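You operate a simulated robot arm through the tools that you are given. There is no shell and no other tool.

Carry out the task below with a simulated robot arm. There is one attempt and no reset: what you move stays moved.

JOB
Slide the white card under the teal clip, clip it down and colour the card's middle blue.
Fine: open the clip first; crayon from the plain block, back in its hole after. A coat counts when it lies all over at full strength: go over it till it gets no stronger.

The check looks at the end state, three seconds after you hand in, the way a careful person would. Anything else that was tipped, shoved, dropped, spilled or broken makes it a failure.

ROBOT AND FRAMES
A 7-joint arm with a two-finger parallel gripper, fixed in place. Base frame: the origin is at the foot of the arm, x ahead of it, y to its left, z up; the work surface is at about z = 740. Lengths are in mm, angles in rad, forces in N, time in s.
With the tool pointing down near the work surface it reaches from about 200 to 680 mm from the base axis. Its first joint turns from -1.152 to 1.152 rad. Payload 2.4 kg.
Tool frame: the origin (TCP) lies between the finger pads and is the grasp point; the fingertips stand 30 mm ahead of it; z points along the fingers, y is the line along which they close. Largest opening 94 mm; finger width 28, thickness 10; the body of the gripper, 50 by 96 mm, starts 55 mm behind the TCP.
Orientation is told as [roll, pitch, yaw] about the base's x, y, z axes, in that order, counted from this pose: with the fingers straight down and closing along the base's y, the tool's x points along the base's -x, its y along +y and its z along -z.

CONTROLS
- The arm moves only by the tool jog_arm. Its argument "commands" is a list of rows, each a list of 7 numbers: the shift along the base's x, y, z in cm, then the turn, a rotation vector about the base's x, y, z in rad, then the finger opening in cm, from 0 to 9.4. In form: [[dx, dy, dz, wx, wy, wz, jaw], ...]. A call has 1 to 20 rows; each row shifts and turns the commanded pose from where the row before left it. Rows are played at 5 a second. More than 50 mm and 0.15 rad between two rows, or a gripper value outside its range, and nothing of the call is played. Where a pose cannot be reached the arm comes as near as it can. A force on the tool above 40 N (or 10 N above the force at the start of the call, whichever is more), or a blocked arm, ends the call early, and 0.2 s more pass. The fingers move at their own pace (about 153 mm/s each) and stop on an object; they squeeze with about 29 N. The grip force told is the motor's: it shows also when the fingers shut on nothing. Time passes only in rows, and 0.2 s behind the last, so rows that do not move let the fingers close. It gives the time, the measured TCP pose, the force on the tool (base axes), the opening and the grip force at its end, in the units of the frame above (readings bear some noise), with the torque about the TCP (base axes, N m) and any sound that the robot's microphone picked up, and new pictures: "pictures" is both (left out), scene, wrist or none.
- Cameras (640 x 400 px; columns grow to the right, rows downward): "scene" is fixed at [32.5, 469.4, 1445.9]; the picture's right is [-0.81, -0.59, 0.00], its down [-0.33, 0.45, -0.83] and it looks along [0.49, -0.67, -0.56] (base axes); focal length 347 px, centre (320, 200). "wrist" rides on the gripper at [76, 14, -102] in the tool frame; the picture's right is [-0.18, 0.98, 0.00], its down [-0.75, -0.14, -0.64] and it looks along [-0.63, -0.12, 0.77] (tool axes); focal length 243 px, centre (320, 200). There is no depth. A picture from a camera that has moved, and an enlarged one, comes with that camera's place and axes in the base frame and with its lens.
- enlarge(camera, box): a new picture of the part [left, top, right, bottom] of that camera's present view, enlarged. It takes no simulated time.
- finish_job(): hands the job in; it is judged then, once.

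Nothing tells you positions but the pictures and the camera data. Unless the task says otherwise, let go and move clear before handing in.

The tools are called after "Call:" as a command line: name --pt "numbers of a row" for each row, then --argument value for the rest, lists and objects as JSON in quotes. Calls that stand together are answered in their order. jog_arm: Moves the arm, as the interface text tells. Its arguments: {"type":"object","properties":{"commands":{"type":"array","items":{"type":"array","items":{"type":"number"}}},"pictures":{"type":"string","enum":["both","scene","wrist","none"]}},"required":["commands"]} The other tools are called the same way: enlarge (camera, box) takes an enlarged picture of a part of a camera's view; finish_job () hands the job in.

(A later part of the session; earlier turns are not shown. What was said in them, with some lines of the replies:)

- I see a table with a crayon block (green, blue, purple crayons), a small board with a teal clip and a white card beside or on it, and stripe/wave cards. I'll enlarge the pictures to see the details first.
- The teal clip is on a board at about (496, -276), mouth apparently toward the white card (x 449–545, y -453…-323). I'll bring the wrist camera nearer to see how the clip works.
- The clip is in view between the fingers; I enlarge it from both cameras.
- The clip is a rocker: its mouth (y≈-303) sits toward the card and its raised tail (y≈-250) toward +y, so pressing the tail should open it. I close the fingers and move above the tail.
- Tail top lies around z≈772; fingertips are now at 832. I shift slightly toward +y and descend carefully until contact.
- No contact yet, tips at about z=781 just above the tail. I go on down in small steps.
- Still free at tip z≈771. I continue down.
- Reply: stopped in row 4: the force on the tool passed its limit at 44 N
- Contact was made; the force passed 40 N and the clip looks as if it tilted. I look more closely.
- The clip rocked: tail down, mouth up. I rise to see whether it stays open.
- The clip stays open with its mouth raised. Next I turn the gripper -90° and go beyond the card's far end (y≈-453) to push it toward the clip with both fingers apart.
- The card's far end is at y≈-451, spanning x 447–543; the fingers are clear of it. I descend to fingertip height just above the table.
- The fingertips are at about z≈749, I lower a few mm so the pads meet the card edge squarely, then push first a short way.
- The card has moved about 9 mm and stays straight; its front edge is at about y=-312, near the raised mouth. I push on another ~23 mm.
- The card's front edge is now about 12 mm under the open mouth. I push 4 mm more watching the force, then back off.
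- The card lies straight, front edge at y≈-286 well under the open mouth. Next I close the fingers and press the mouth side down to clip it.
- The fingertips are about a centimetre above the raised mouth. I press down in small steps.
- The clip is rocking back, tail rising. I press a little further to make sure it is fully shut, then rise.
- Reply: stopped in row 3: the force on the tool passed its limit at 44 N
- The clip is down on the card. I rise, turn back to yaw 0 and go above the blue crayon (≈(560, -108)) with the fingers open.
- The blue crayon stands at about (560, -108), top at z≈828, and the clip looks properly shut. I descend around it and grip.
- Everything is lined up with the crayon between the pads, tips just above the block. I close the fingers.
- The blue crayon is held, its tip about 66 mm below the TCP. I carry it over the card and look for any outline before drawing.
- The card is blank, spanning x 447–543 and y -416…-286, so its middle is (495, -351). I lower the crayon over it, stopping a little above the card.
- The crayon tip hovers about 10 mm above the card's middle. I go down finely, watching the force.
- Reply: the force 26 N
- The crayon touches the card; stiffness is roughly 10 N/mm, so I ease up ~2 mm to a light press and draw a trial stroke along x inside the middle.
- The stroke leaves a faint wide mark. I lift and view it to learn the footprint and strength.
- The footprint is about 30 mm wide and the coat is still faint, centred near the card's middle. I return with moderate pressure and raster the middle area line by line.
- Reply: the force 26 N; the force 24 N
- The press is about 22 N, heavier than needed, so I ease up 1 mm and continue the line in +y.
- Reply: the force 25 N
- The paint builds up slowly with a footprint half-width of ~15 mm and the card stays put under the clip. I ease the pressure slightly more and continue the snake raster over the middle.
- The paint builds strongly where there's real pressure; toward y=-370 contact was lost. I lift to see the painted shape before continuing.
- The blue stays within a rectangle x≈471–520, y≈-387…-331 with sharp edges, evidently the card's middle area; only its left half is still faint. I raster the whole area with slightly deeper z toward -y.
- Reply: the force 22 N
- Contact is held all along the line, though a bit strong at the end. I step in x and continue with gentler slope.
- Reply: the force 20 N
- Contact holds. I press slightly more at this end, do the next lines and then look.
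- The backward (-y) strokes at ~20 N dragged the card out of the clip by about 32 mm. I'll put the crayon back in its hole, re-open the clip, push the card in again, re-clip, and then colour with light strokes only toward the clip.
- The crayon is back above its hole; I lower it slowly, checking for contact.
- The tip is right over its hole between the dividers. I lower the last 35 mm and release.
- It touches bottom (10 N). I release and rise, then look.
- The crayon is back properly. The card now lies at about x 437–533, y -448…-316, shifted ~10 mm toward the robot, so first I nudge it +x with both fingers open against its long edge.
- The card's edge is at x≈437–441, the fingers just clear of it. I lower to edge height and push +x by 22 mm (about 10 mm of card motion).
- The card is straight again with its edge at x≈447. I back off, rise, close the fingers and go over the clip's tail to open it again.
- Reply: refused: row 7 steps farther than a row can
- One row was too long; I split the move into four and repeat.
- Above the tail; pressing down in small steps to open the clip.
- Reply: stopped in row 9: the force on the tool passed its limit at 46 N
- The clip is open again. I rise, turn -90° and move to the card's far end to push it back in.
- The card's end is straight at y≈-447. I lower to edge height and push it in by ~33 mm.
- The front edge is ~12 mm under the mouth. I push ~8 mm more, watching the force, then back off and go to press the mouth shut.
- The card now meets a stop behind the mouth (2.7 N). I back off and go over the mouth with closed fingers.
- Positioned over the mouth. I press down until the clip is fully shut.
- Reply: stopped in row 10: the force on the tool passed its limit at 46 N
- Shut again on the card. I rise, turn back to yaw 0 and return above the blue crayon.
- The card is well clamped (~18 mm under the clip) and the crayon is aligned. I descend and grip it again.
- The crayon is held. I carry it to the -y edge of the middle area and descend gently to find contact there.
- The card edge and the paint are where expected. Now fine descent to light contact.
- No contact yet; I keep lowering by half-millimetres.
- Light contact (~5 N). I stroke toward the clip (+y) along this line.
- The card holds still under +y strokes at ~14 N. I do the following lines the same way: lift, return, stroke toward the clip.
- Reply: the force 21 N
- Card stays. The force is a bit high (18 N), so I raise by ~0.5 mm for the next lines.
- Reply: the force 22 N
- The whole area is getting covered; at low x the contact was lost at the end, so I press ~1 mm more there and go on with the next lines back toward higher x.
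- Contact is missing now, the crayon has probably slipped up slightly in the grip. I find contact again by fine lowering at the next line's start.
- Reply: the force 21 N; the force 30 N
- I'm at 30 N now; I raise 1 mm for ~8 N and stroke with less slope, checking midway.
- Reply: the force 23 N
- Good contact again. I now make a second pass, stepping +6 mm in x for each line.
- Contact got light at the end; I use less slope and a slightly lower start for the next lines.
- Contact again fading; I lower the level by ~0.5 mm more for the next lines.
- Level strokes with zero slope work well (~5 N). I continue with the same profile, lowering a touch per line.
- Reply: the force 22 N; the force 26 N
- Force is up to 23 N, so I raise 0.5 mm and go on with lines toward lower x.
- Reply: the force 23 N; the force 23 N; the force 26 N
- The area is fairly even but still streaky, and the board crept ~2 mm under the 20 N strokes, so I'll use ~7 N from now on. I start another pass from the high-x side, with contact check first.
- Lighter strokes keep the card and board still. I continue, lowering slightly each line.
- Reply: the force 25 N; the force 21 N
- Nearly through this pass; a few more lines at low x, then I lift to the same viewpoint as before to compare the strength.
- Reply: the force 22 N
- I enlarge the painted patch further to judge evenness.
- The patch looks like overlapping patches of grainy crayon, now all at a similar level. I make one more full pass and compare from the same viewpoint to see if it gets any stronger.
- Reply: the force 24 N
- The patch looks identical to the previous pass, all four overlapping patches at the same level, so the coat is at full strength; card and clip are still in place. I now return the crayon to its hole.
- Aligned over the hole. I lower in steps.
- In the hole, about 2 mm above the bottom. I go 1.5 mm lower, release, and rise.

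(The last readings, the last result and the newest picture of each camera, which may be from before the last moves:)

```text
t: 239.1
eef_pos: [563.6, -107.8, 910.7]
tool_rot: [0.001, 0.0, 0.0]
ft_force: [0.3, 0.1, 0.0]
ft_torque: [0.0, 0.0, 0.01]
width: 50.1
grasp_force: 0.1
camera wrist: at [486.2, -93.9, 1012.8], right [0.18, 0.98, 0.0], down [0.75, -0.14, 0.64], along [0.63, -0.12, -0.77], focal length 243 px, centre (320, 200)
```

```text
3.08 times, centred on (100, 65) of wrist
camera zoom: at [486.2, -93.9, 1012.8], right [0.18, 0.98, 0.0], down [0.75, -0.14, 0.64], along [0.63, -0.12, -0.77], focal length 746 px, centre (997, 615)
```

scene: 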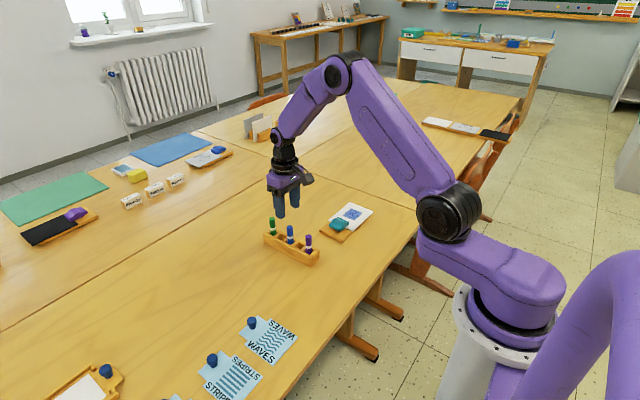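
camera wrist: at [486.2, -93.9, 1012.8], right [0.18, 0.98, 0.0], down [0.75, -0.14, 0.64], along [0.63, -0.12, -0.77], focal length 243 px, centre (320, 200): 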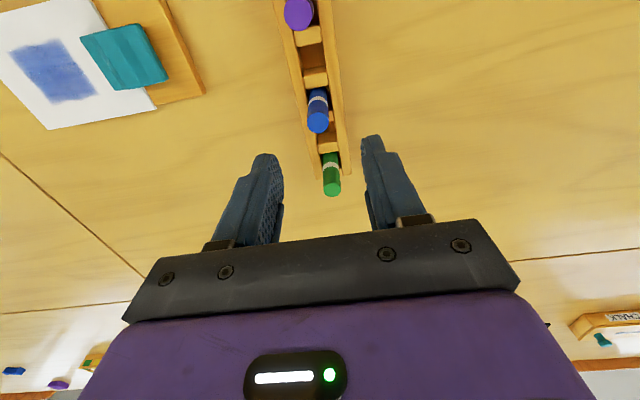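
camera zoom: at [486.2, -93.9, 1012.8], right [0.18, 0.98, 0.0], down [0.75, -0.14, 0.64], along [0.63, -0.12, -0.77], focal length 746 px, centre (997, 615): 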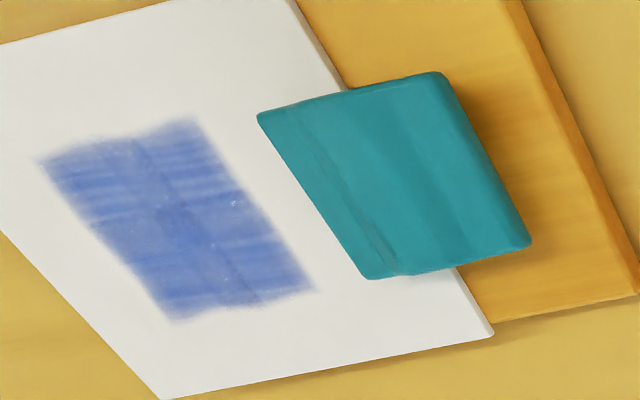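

The crayon stands in its hole, the card is clamped and coloured. The board seems to have crept a few mm toward +y; I go to my first viewpoint to measure that.

Call:
jog_arm --pt "-3.73 -2.7 0 0 0 0 5" --pt "-3.73 -2.7 0 0 0 0 7" --pt "-3.73 -2.7 0 0 0 0 9.4" --pt "-3.73 -2.7 0 0 0 0 9.4" --pt "-3.73 -2.7 -0.5 0 0 0 9.4" --pt "0 0 0 0 0 0 9.4" --pt "0 0 0 0 0 0 9.4" --pictures "wrist"

Call:
enlarge --camera "wrist" --box '[250, 140, 370, 230]'

Call:
enlarge --camera "wrist" --box '[180, 140, 360, 240]'

Call:
enlarge --camera "scene" --box '[240, 170, 440, 295]'

```text
t: 240.7
eef_pos: [372.4, -243.7, 898.9]
tool_rot: [0.0, 0.0, 0.001]
ft_force: [0.0, 1.2, -0.1]
ft_torque: [0.02, 0.0, 0.0]
width: 94.1
grasp_force: 0.0
camera wrist: at [296.5, -230.7, 1000.6], right [0.18, 0.98, 0.0], down [0.75, -0.14, 0.64], along [0.63, -0.12, -0.77], focal length 243 px, centre (320, 200)
```

wrist: 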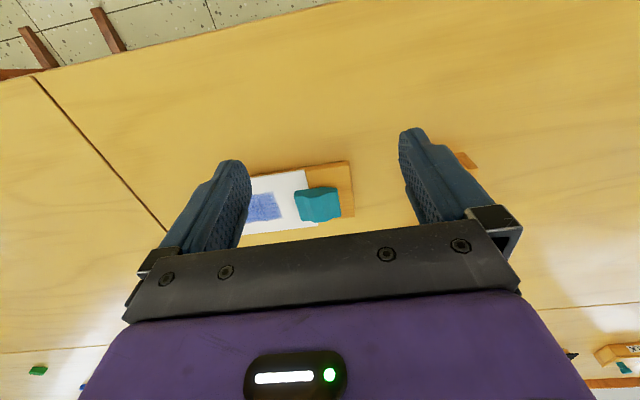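

```text
4.44 times, centred on (310, 185) of wrist
camera zoom: at [296.5, -230.7, 1000.6], right [0.18, 0.98, 0.0], down [0.75, -0.14, 0.64], along [0.63, -0.12, -0.77], focal length 1078 px, centre (364, 267)
```

zoom: 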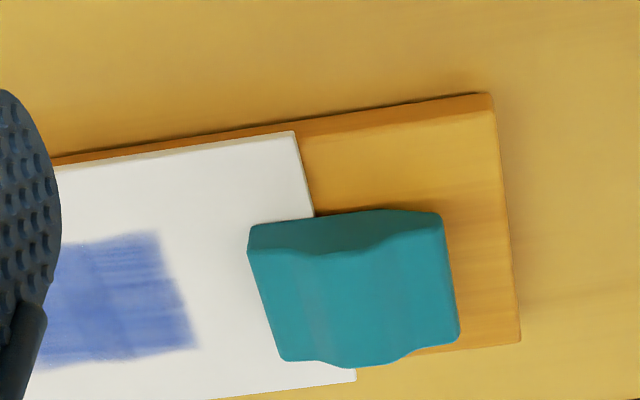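

```text
3.56 times, centred on (270, 190) of wrist
camera zoom: at [296.5, -230.7, 1000.6], right [0.18, 0.98, 0.0], down [0.75, -0.14, 0.64], along [0.63, -0.12, -0.77], focal length 863 px, centre (498, 236)
```

zoom: 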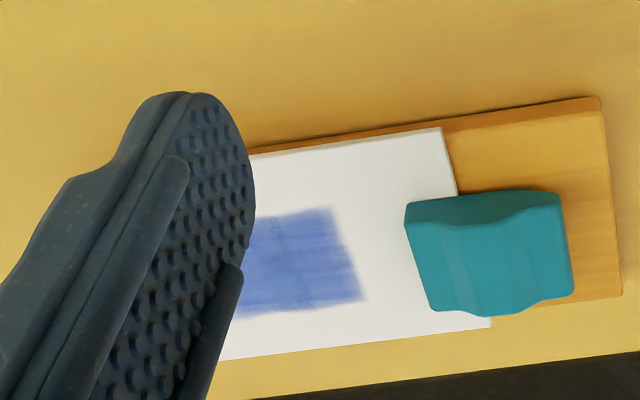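

```text
3.20 times, centred on (340, 232) of scene
camera zoom: at [32.5, 469.4, 1445.9], right [-0.81, -0.59, 0.0], down [-0.33, 0.45, -0.83], along [0.49, -0.67, -0.56], focal length 1110 px, centre (256, 96)
```

zoom: 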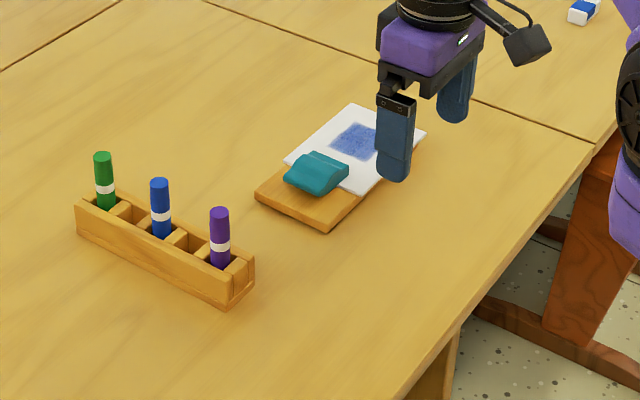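

The board moved about 6 mm toward +y from the drawing strokes. I'll nudge it gently back with closed fingers at its +y end.

Call:
jog_arm --pt "4.03 1.27 -1.3 0 0 0 4" --pt "4.03 1.27 -1.3 0 0 0 0" --pt "4.04 1.26 -1.3 0 0 0 0" --pt "0 0 -4 0 0 0 0" --pt "0 0 -3 0 0 0 0" --pt "0 0 0 0 0 0 0"

Call:
enlarge --camera "scene" --box '[300, 190, 380, 245]'

Call:
enlarge --camera "wrist" --box '[160, 60, 480, 260]'

```text
t: 242.1
eef_pos: [497.9, -206.3, 794.6]
tool_rot: [0.002, 0.0, 0.0]
ft_force: [0.5, -0.5, 0.4]
ft_torque: [-0.03, 0.0, 0.0]
width: 0.0
grasp_force: 28.2
camera wrist: at [422.1, -193.2, 896.1], right [0.18, 0.98, 0.0], down [0.75, -0.14, 0.64], along [0.63, -0.12, -0.77], focal length 243 px, centre (320, 200)
```

scene: 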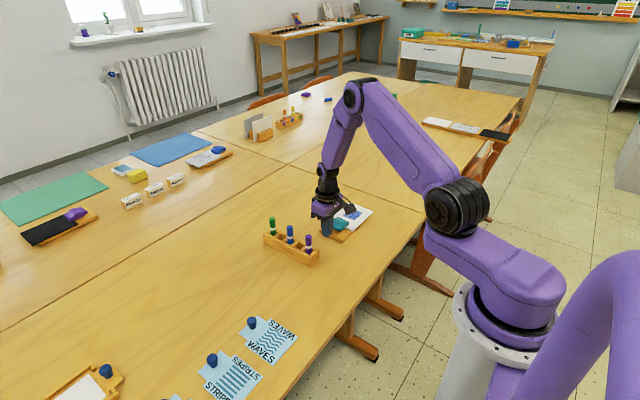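
wrist: 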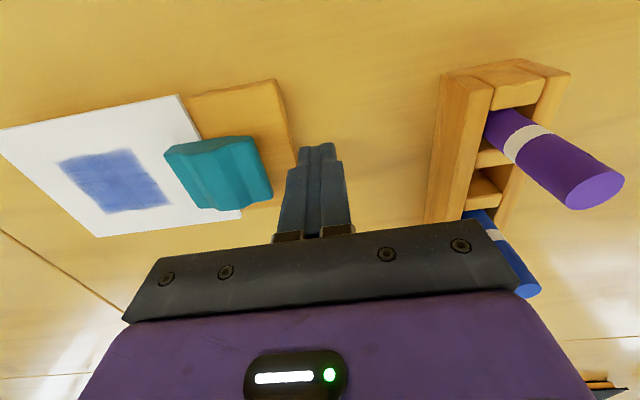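

```text
7.27 times, centred on (340, 218) of scene
camera zoom: at [32.5, 469.4, 1445.9], right [-0.81, -0.59, 0.0], down [-0.33, 0.45, -0.83], along [0.49, -0.67, -0.56], focal length 2522 px, centre (174, 73)
```

zoom: 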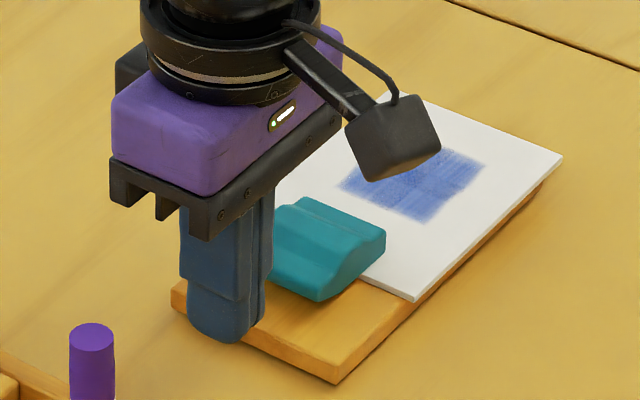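

```text
2.00 times, centred on (320, 160) of wrist
camera zoom: at [422.1, -193.2, 896.1], right [0.18, 0.98, 0.0], down [0.75, -0.14, 0.64], along [0.63, -0.12, -0.77], focal length 485 px, centre (320, 280)
```

zoom: 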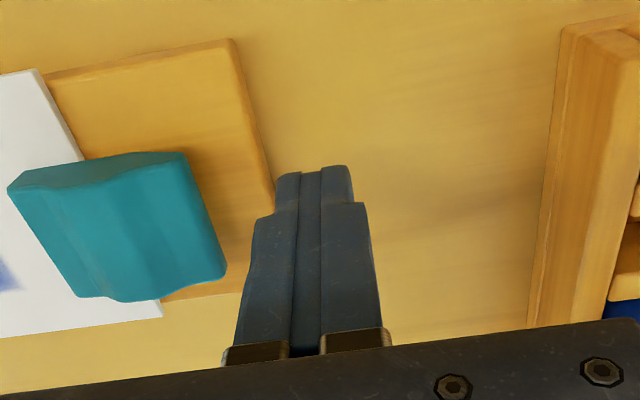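

The fingers are clear of the board's end by ~9 mm. I lower to just above the table and push gently 16 mm in -y.

Call:
jog_arm --pt "0 0 -1.5 0 0 0 0" --pt "0 0 -0.6 0 0 0 0" --pt "0 -0.4 0 0 0 0 0" --pt "0 -0.4 0 0 0 0 0" --pt "0 -0.2 0 0 0 0 0" --pt "0 -0.2 0 0 0 0 0" --pt "0 0 0 0 0 0 0" --pictures "none"

Call:
enlarge --camera "scene" --box '[310, 180, 410, 242]'

Call:
enlarge --camera "wrist" --box '[160, 60, 480, 260]'

```text
t: 243.7
eef_pos: [497.1, -217.9, 772.5]
tool_rot: [0.002, 0.0, 0.0]
ft_force: [1.0, 1.8, 1.2]
ft_torque: [0.08, 0.05, -0.04]
width: 0.0
grasp_force: 29.2
```

```text
6.40 times, centred on (360, 211) of scene
camera zoom: at [32.5, 469.4, 1445.9], right [-0.81, -0.59, 0.0], down [-0.33, 0.45, -0.83], along [0.49, -0.67, -0.56], focal length 2220 px, centre (64, 130)
```

zoom: 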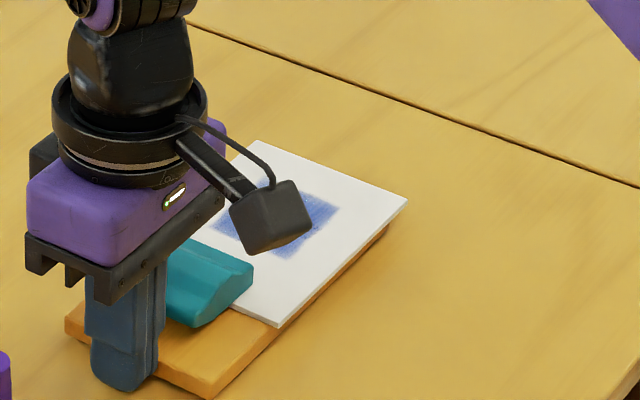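

```text
2.00 times, centred on (320, 160) of wrist
camera zoom: at [420.6, -204.2, 874.4], right [0.18, 0.98, 0.0], down [0.75, -0.14, 0.64], along [0.63, -0.12, -0.77], focal length 485 px, centre (320, 280)
```

zoom: 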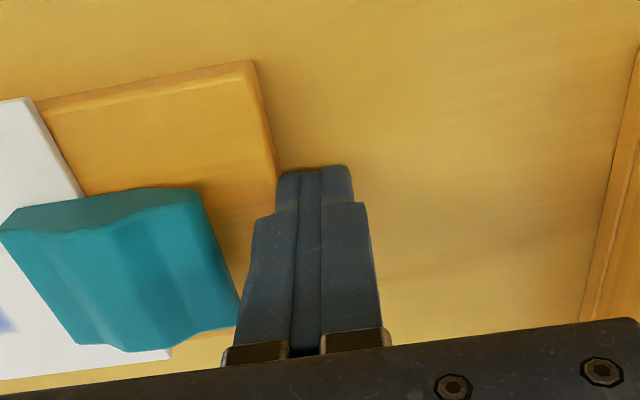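

Contact made and the board slides with card and clip together. I push 4 mm more and withdraw.

Call:
jog_arm --pt "0 -0.2 0 0 0 0 0" --pt "0 -0.2 0 0 0 0 0" --pt "0 0 0 0 0 0 0" --pt "0 0.5 0 0 0 0 0" --pt "0 0.8 0 0 0 0 0" --pt "0 0 3 0 0 0 0" --pt "0 0 4 0 0 0 0" --pt "0 0 4 0 0 0 0" --pt "-4 0 2 0 0 0 2" --pt "-4 -2 0 0 0 0 5" --pt "-4 -2 0 0 0 0 9.4" --pt "0 0 0 0 0 0 9.4"

Call:
enlarge --camera "scene" --box '[310, 180, 410, 242]'

Call:
enlarge --camera "wrist" --box '[160, 120, 400, 240]'

Call:
enlarge --camera "scene" --box '[240, 170, 440, 295]'

```text
t: 246.3
eef_pos: [374.5, -248.7, 904.3]
tool_rot: [0.0, -0.001, 0.0]
ft_force: [1.0, -0.1, -0.6]
ft_torque: [0.01, 0.03, 0.03]
width: 94.0
grasp_force: 0.1
camera wrist: at [298.6, -234.6, 1006.2], right [0.18, 0.98, 0.0], down [0.75, -0.14, 0.64], along [0.63, -0.12, -0.77], focal length 243 px, centre (320, 200)
```

scene: 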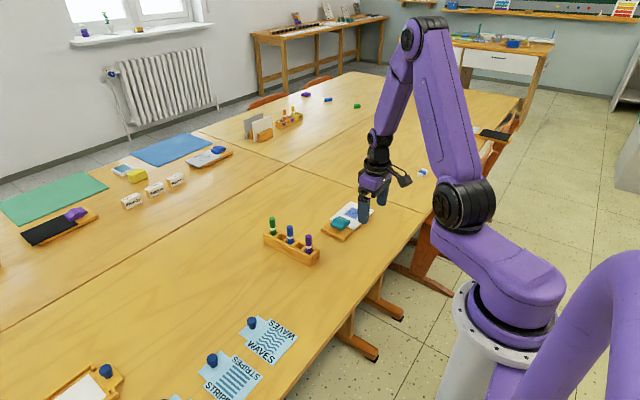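
wrist: 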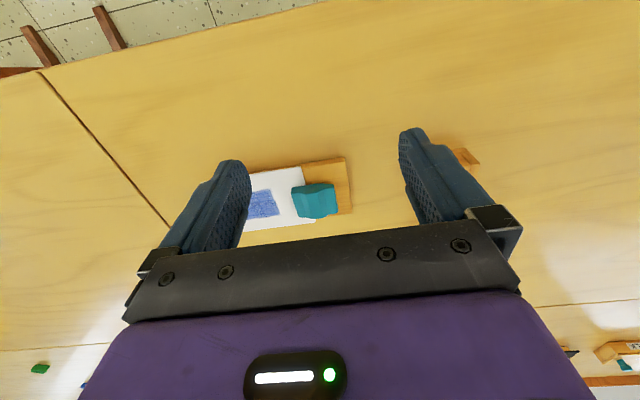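

```text
6.40 times, centred on (360, 211) of scene
camera zoom: at [32.5, 469.4, 1445.9], right [-0.81, -0.59, 0.0], down [-0.33, 0.45, -0.83], along [0.49, -0.67, -0.56], focal length 2220 px, centre (64, 130)
```

zoom: 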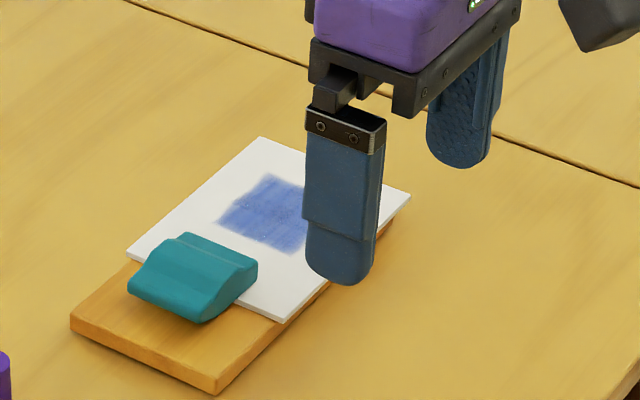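

```text
2.67 times, centred on (280, 180) of wrist
camera zoom: at [298.6, -234.6, 1006.2], right [0.18, 0.98, 0.0], down [0.75, -0.14, 0.64], along [0.63, -0.12, -0.77], focal length 647 px, centre (427, 253)
```

zoom: 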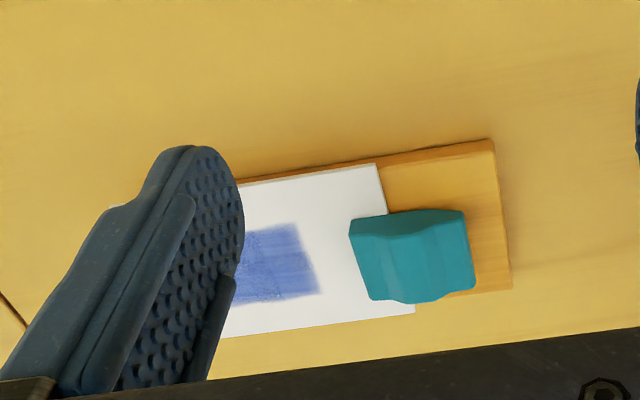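

```text
3.20 times, centred on (340, 232) of scene
camera zoom: at [32.5, 469.4, 1445.9], right [-0.81, -0.59, 0.0], down [-0.33, 0.45, -0.83], along [0.49, -0.67, -0.56], focal length 1110 px, centre (256, 96)
```

zoom: 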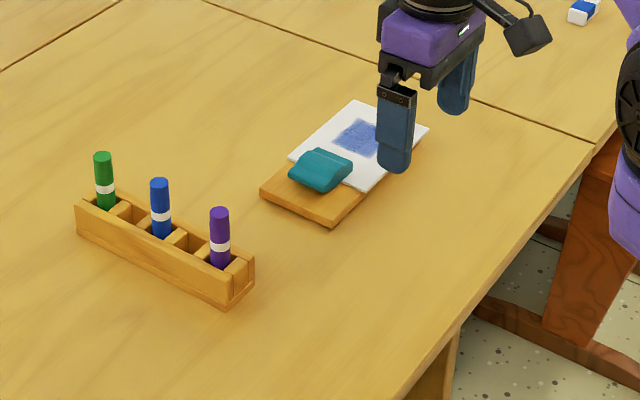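

The board is back at its original place, card clamped and coloured, crayon in its hole, everything else untouched. I move the arm up and clear for a final look.

Call:
jog_arm --pt "0 1 4.5 0 0 0 9.4" --pt "0.5 2 4.5 0 0 0 9.4" --pt "0.5 3 3.5 0 0 0 9.4" --pt "0.5 3 3.5 0 0 0 9.4" --pt "0.5 2 2.5 0 0 0 9.4" --pt "0 0 0 0 0 0 9.4"

Call:
enlarge --camera "scene" --box '[240, 170, 440, 295]'

Call:
enlarge --camera "wrist" --box '[130, 60, 390, 222]'

Call:
enlarge --camera "scene" --box '[340, 203, 370, 225]'

```text
t: 247.7
eef_pos: [397.9, -137.2, 1089.1]
tool_rot: [0.002, 0.001, -0.001]
ft_force: [-0.6, 0.6, -0.8]
ft_torque: [0.0, -0.01, -0.01]
width: 93.8
grasp_force: 0.0
camera wrist: at [321.6, -123.6, 1190.8], right [0.18, 0.98, 0.0], down [0.75, -0.14, 0.64], along [0.63, -0.12, -0.77], focal length 243 px, centre (320, 200)
```

scene: 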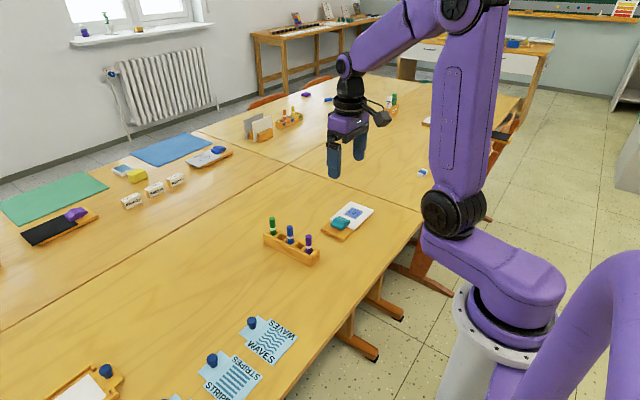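
wrist: 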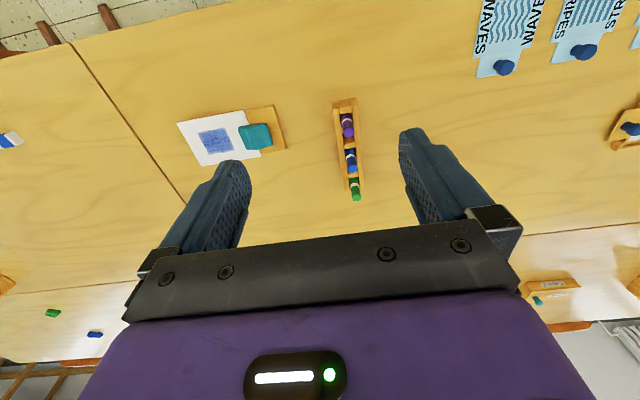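

```text
3.20 times, centred on (340, 232) of scene
camera zoom: at [32.5, 469.4, 1445.9], right [-0.81, -0.59, 0.0], down [-0.33, 0.45, -0.83], along [0.49, -0.67, -0.56], focal length 1110 px, centre (256, 96)
```

zoom: 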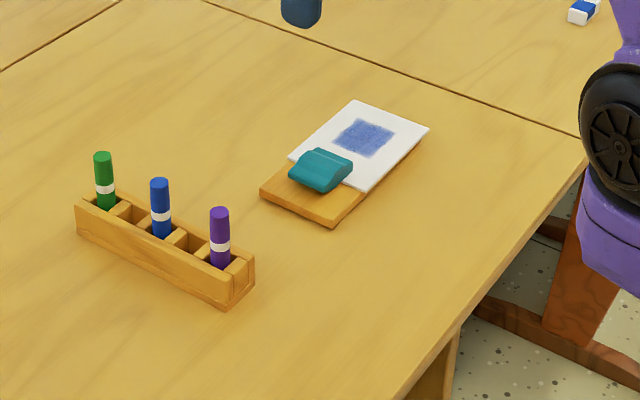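

```text
2.46 times, centred on (260, 141) of wrist
camera zoom: at [321.6, -123.6, 1190.8], right [0.18, 0.98, 0.0], down [0.75, -0.14, 0.64], along [0.63, -0.12, -0.77], focal length 597 px, centre (468, 345)
```

zoom: 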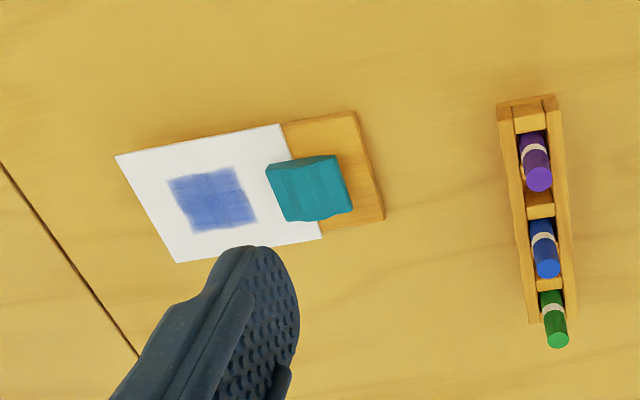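

```text
16.00 times, centred on (355, 214) of scene
camera zoom: at [32.5, 469.4, 1445.9], right [-0.81, -0.59, 0.0], down [-0.33, 0.45, -0.83], along [0.49, -0.67, -0.56], focal length 5549 px, centre (-240, -24)
```

zoom: 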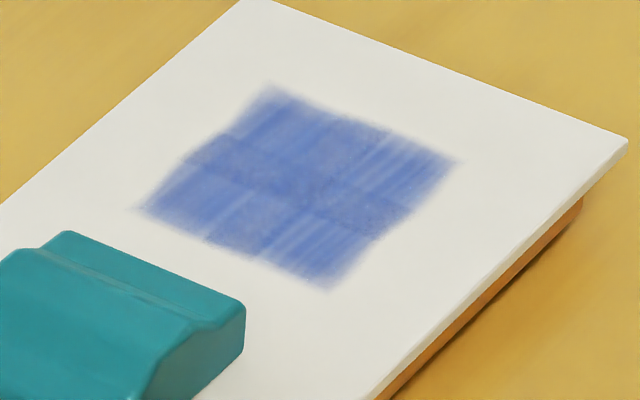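

All is in order: the card is clamped under the shut teal clip, its middle is evenly blue and got no stronger with the last pass, the blue crayon is back in its hole, and the other things are undisturbed. I hand the job in.

Call:
finish_job

```text
The job is handed in.
```

The job is handed in. The white card is under the closed teal clip, its middle is coloured blue, and the blue crayon is back in its hole in the plain block.

- **Card pulled out once:** My first colouring strokes, away from the clip, dragged the card out by about 32 mm. I put the crayon back, reopened the clip, slid the card in again and closed it. After that I only stroked toward the clip, and the card stayed put.
- **Coat:** I went over the middle several times. The last full pass made no visible difference from the one before, so I took it to be at full strength. Faint streaks in the grain still show close up.
- **Board moved:** The strokes pushed the board about 6 mm. I nudged it back, and in the pictures it sits where it started.

Nothing else on the table looked tipped or moved in the final pictures. The arm is up and clear with the gripper empty.
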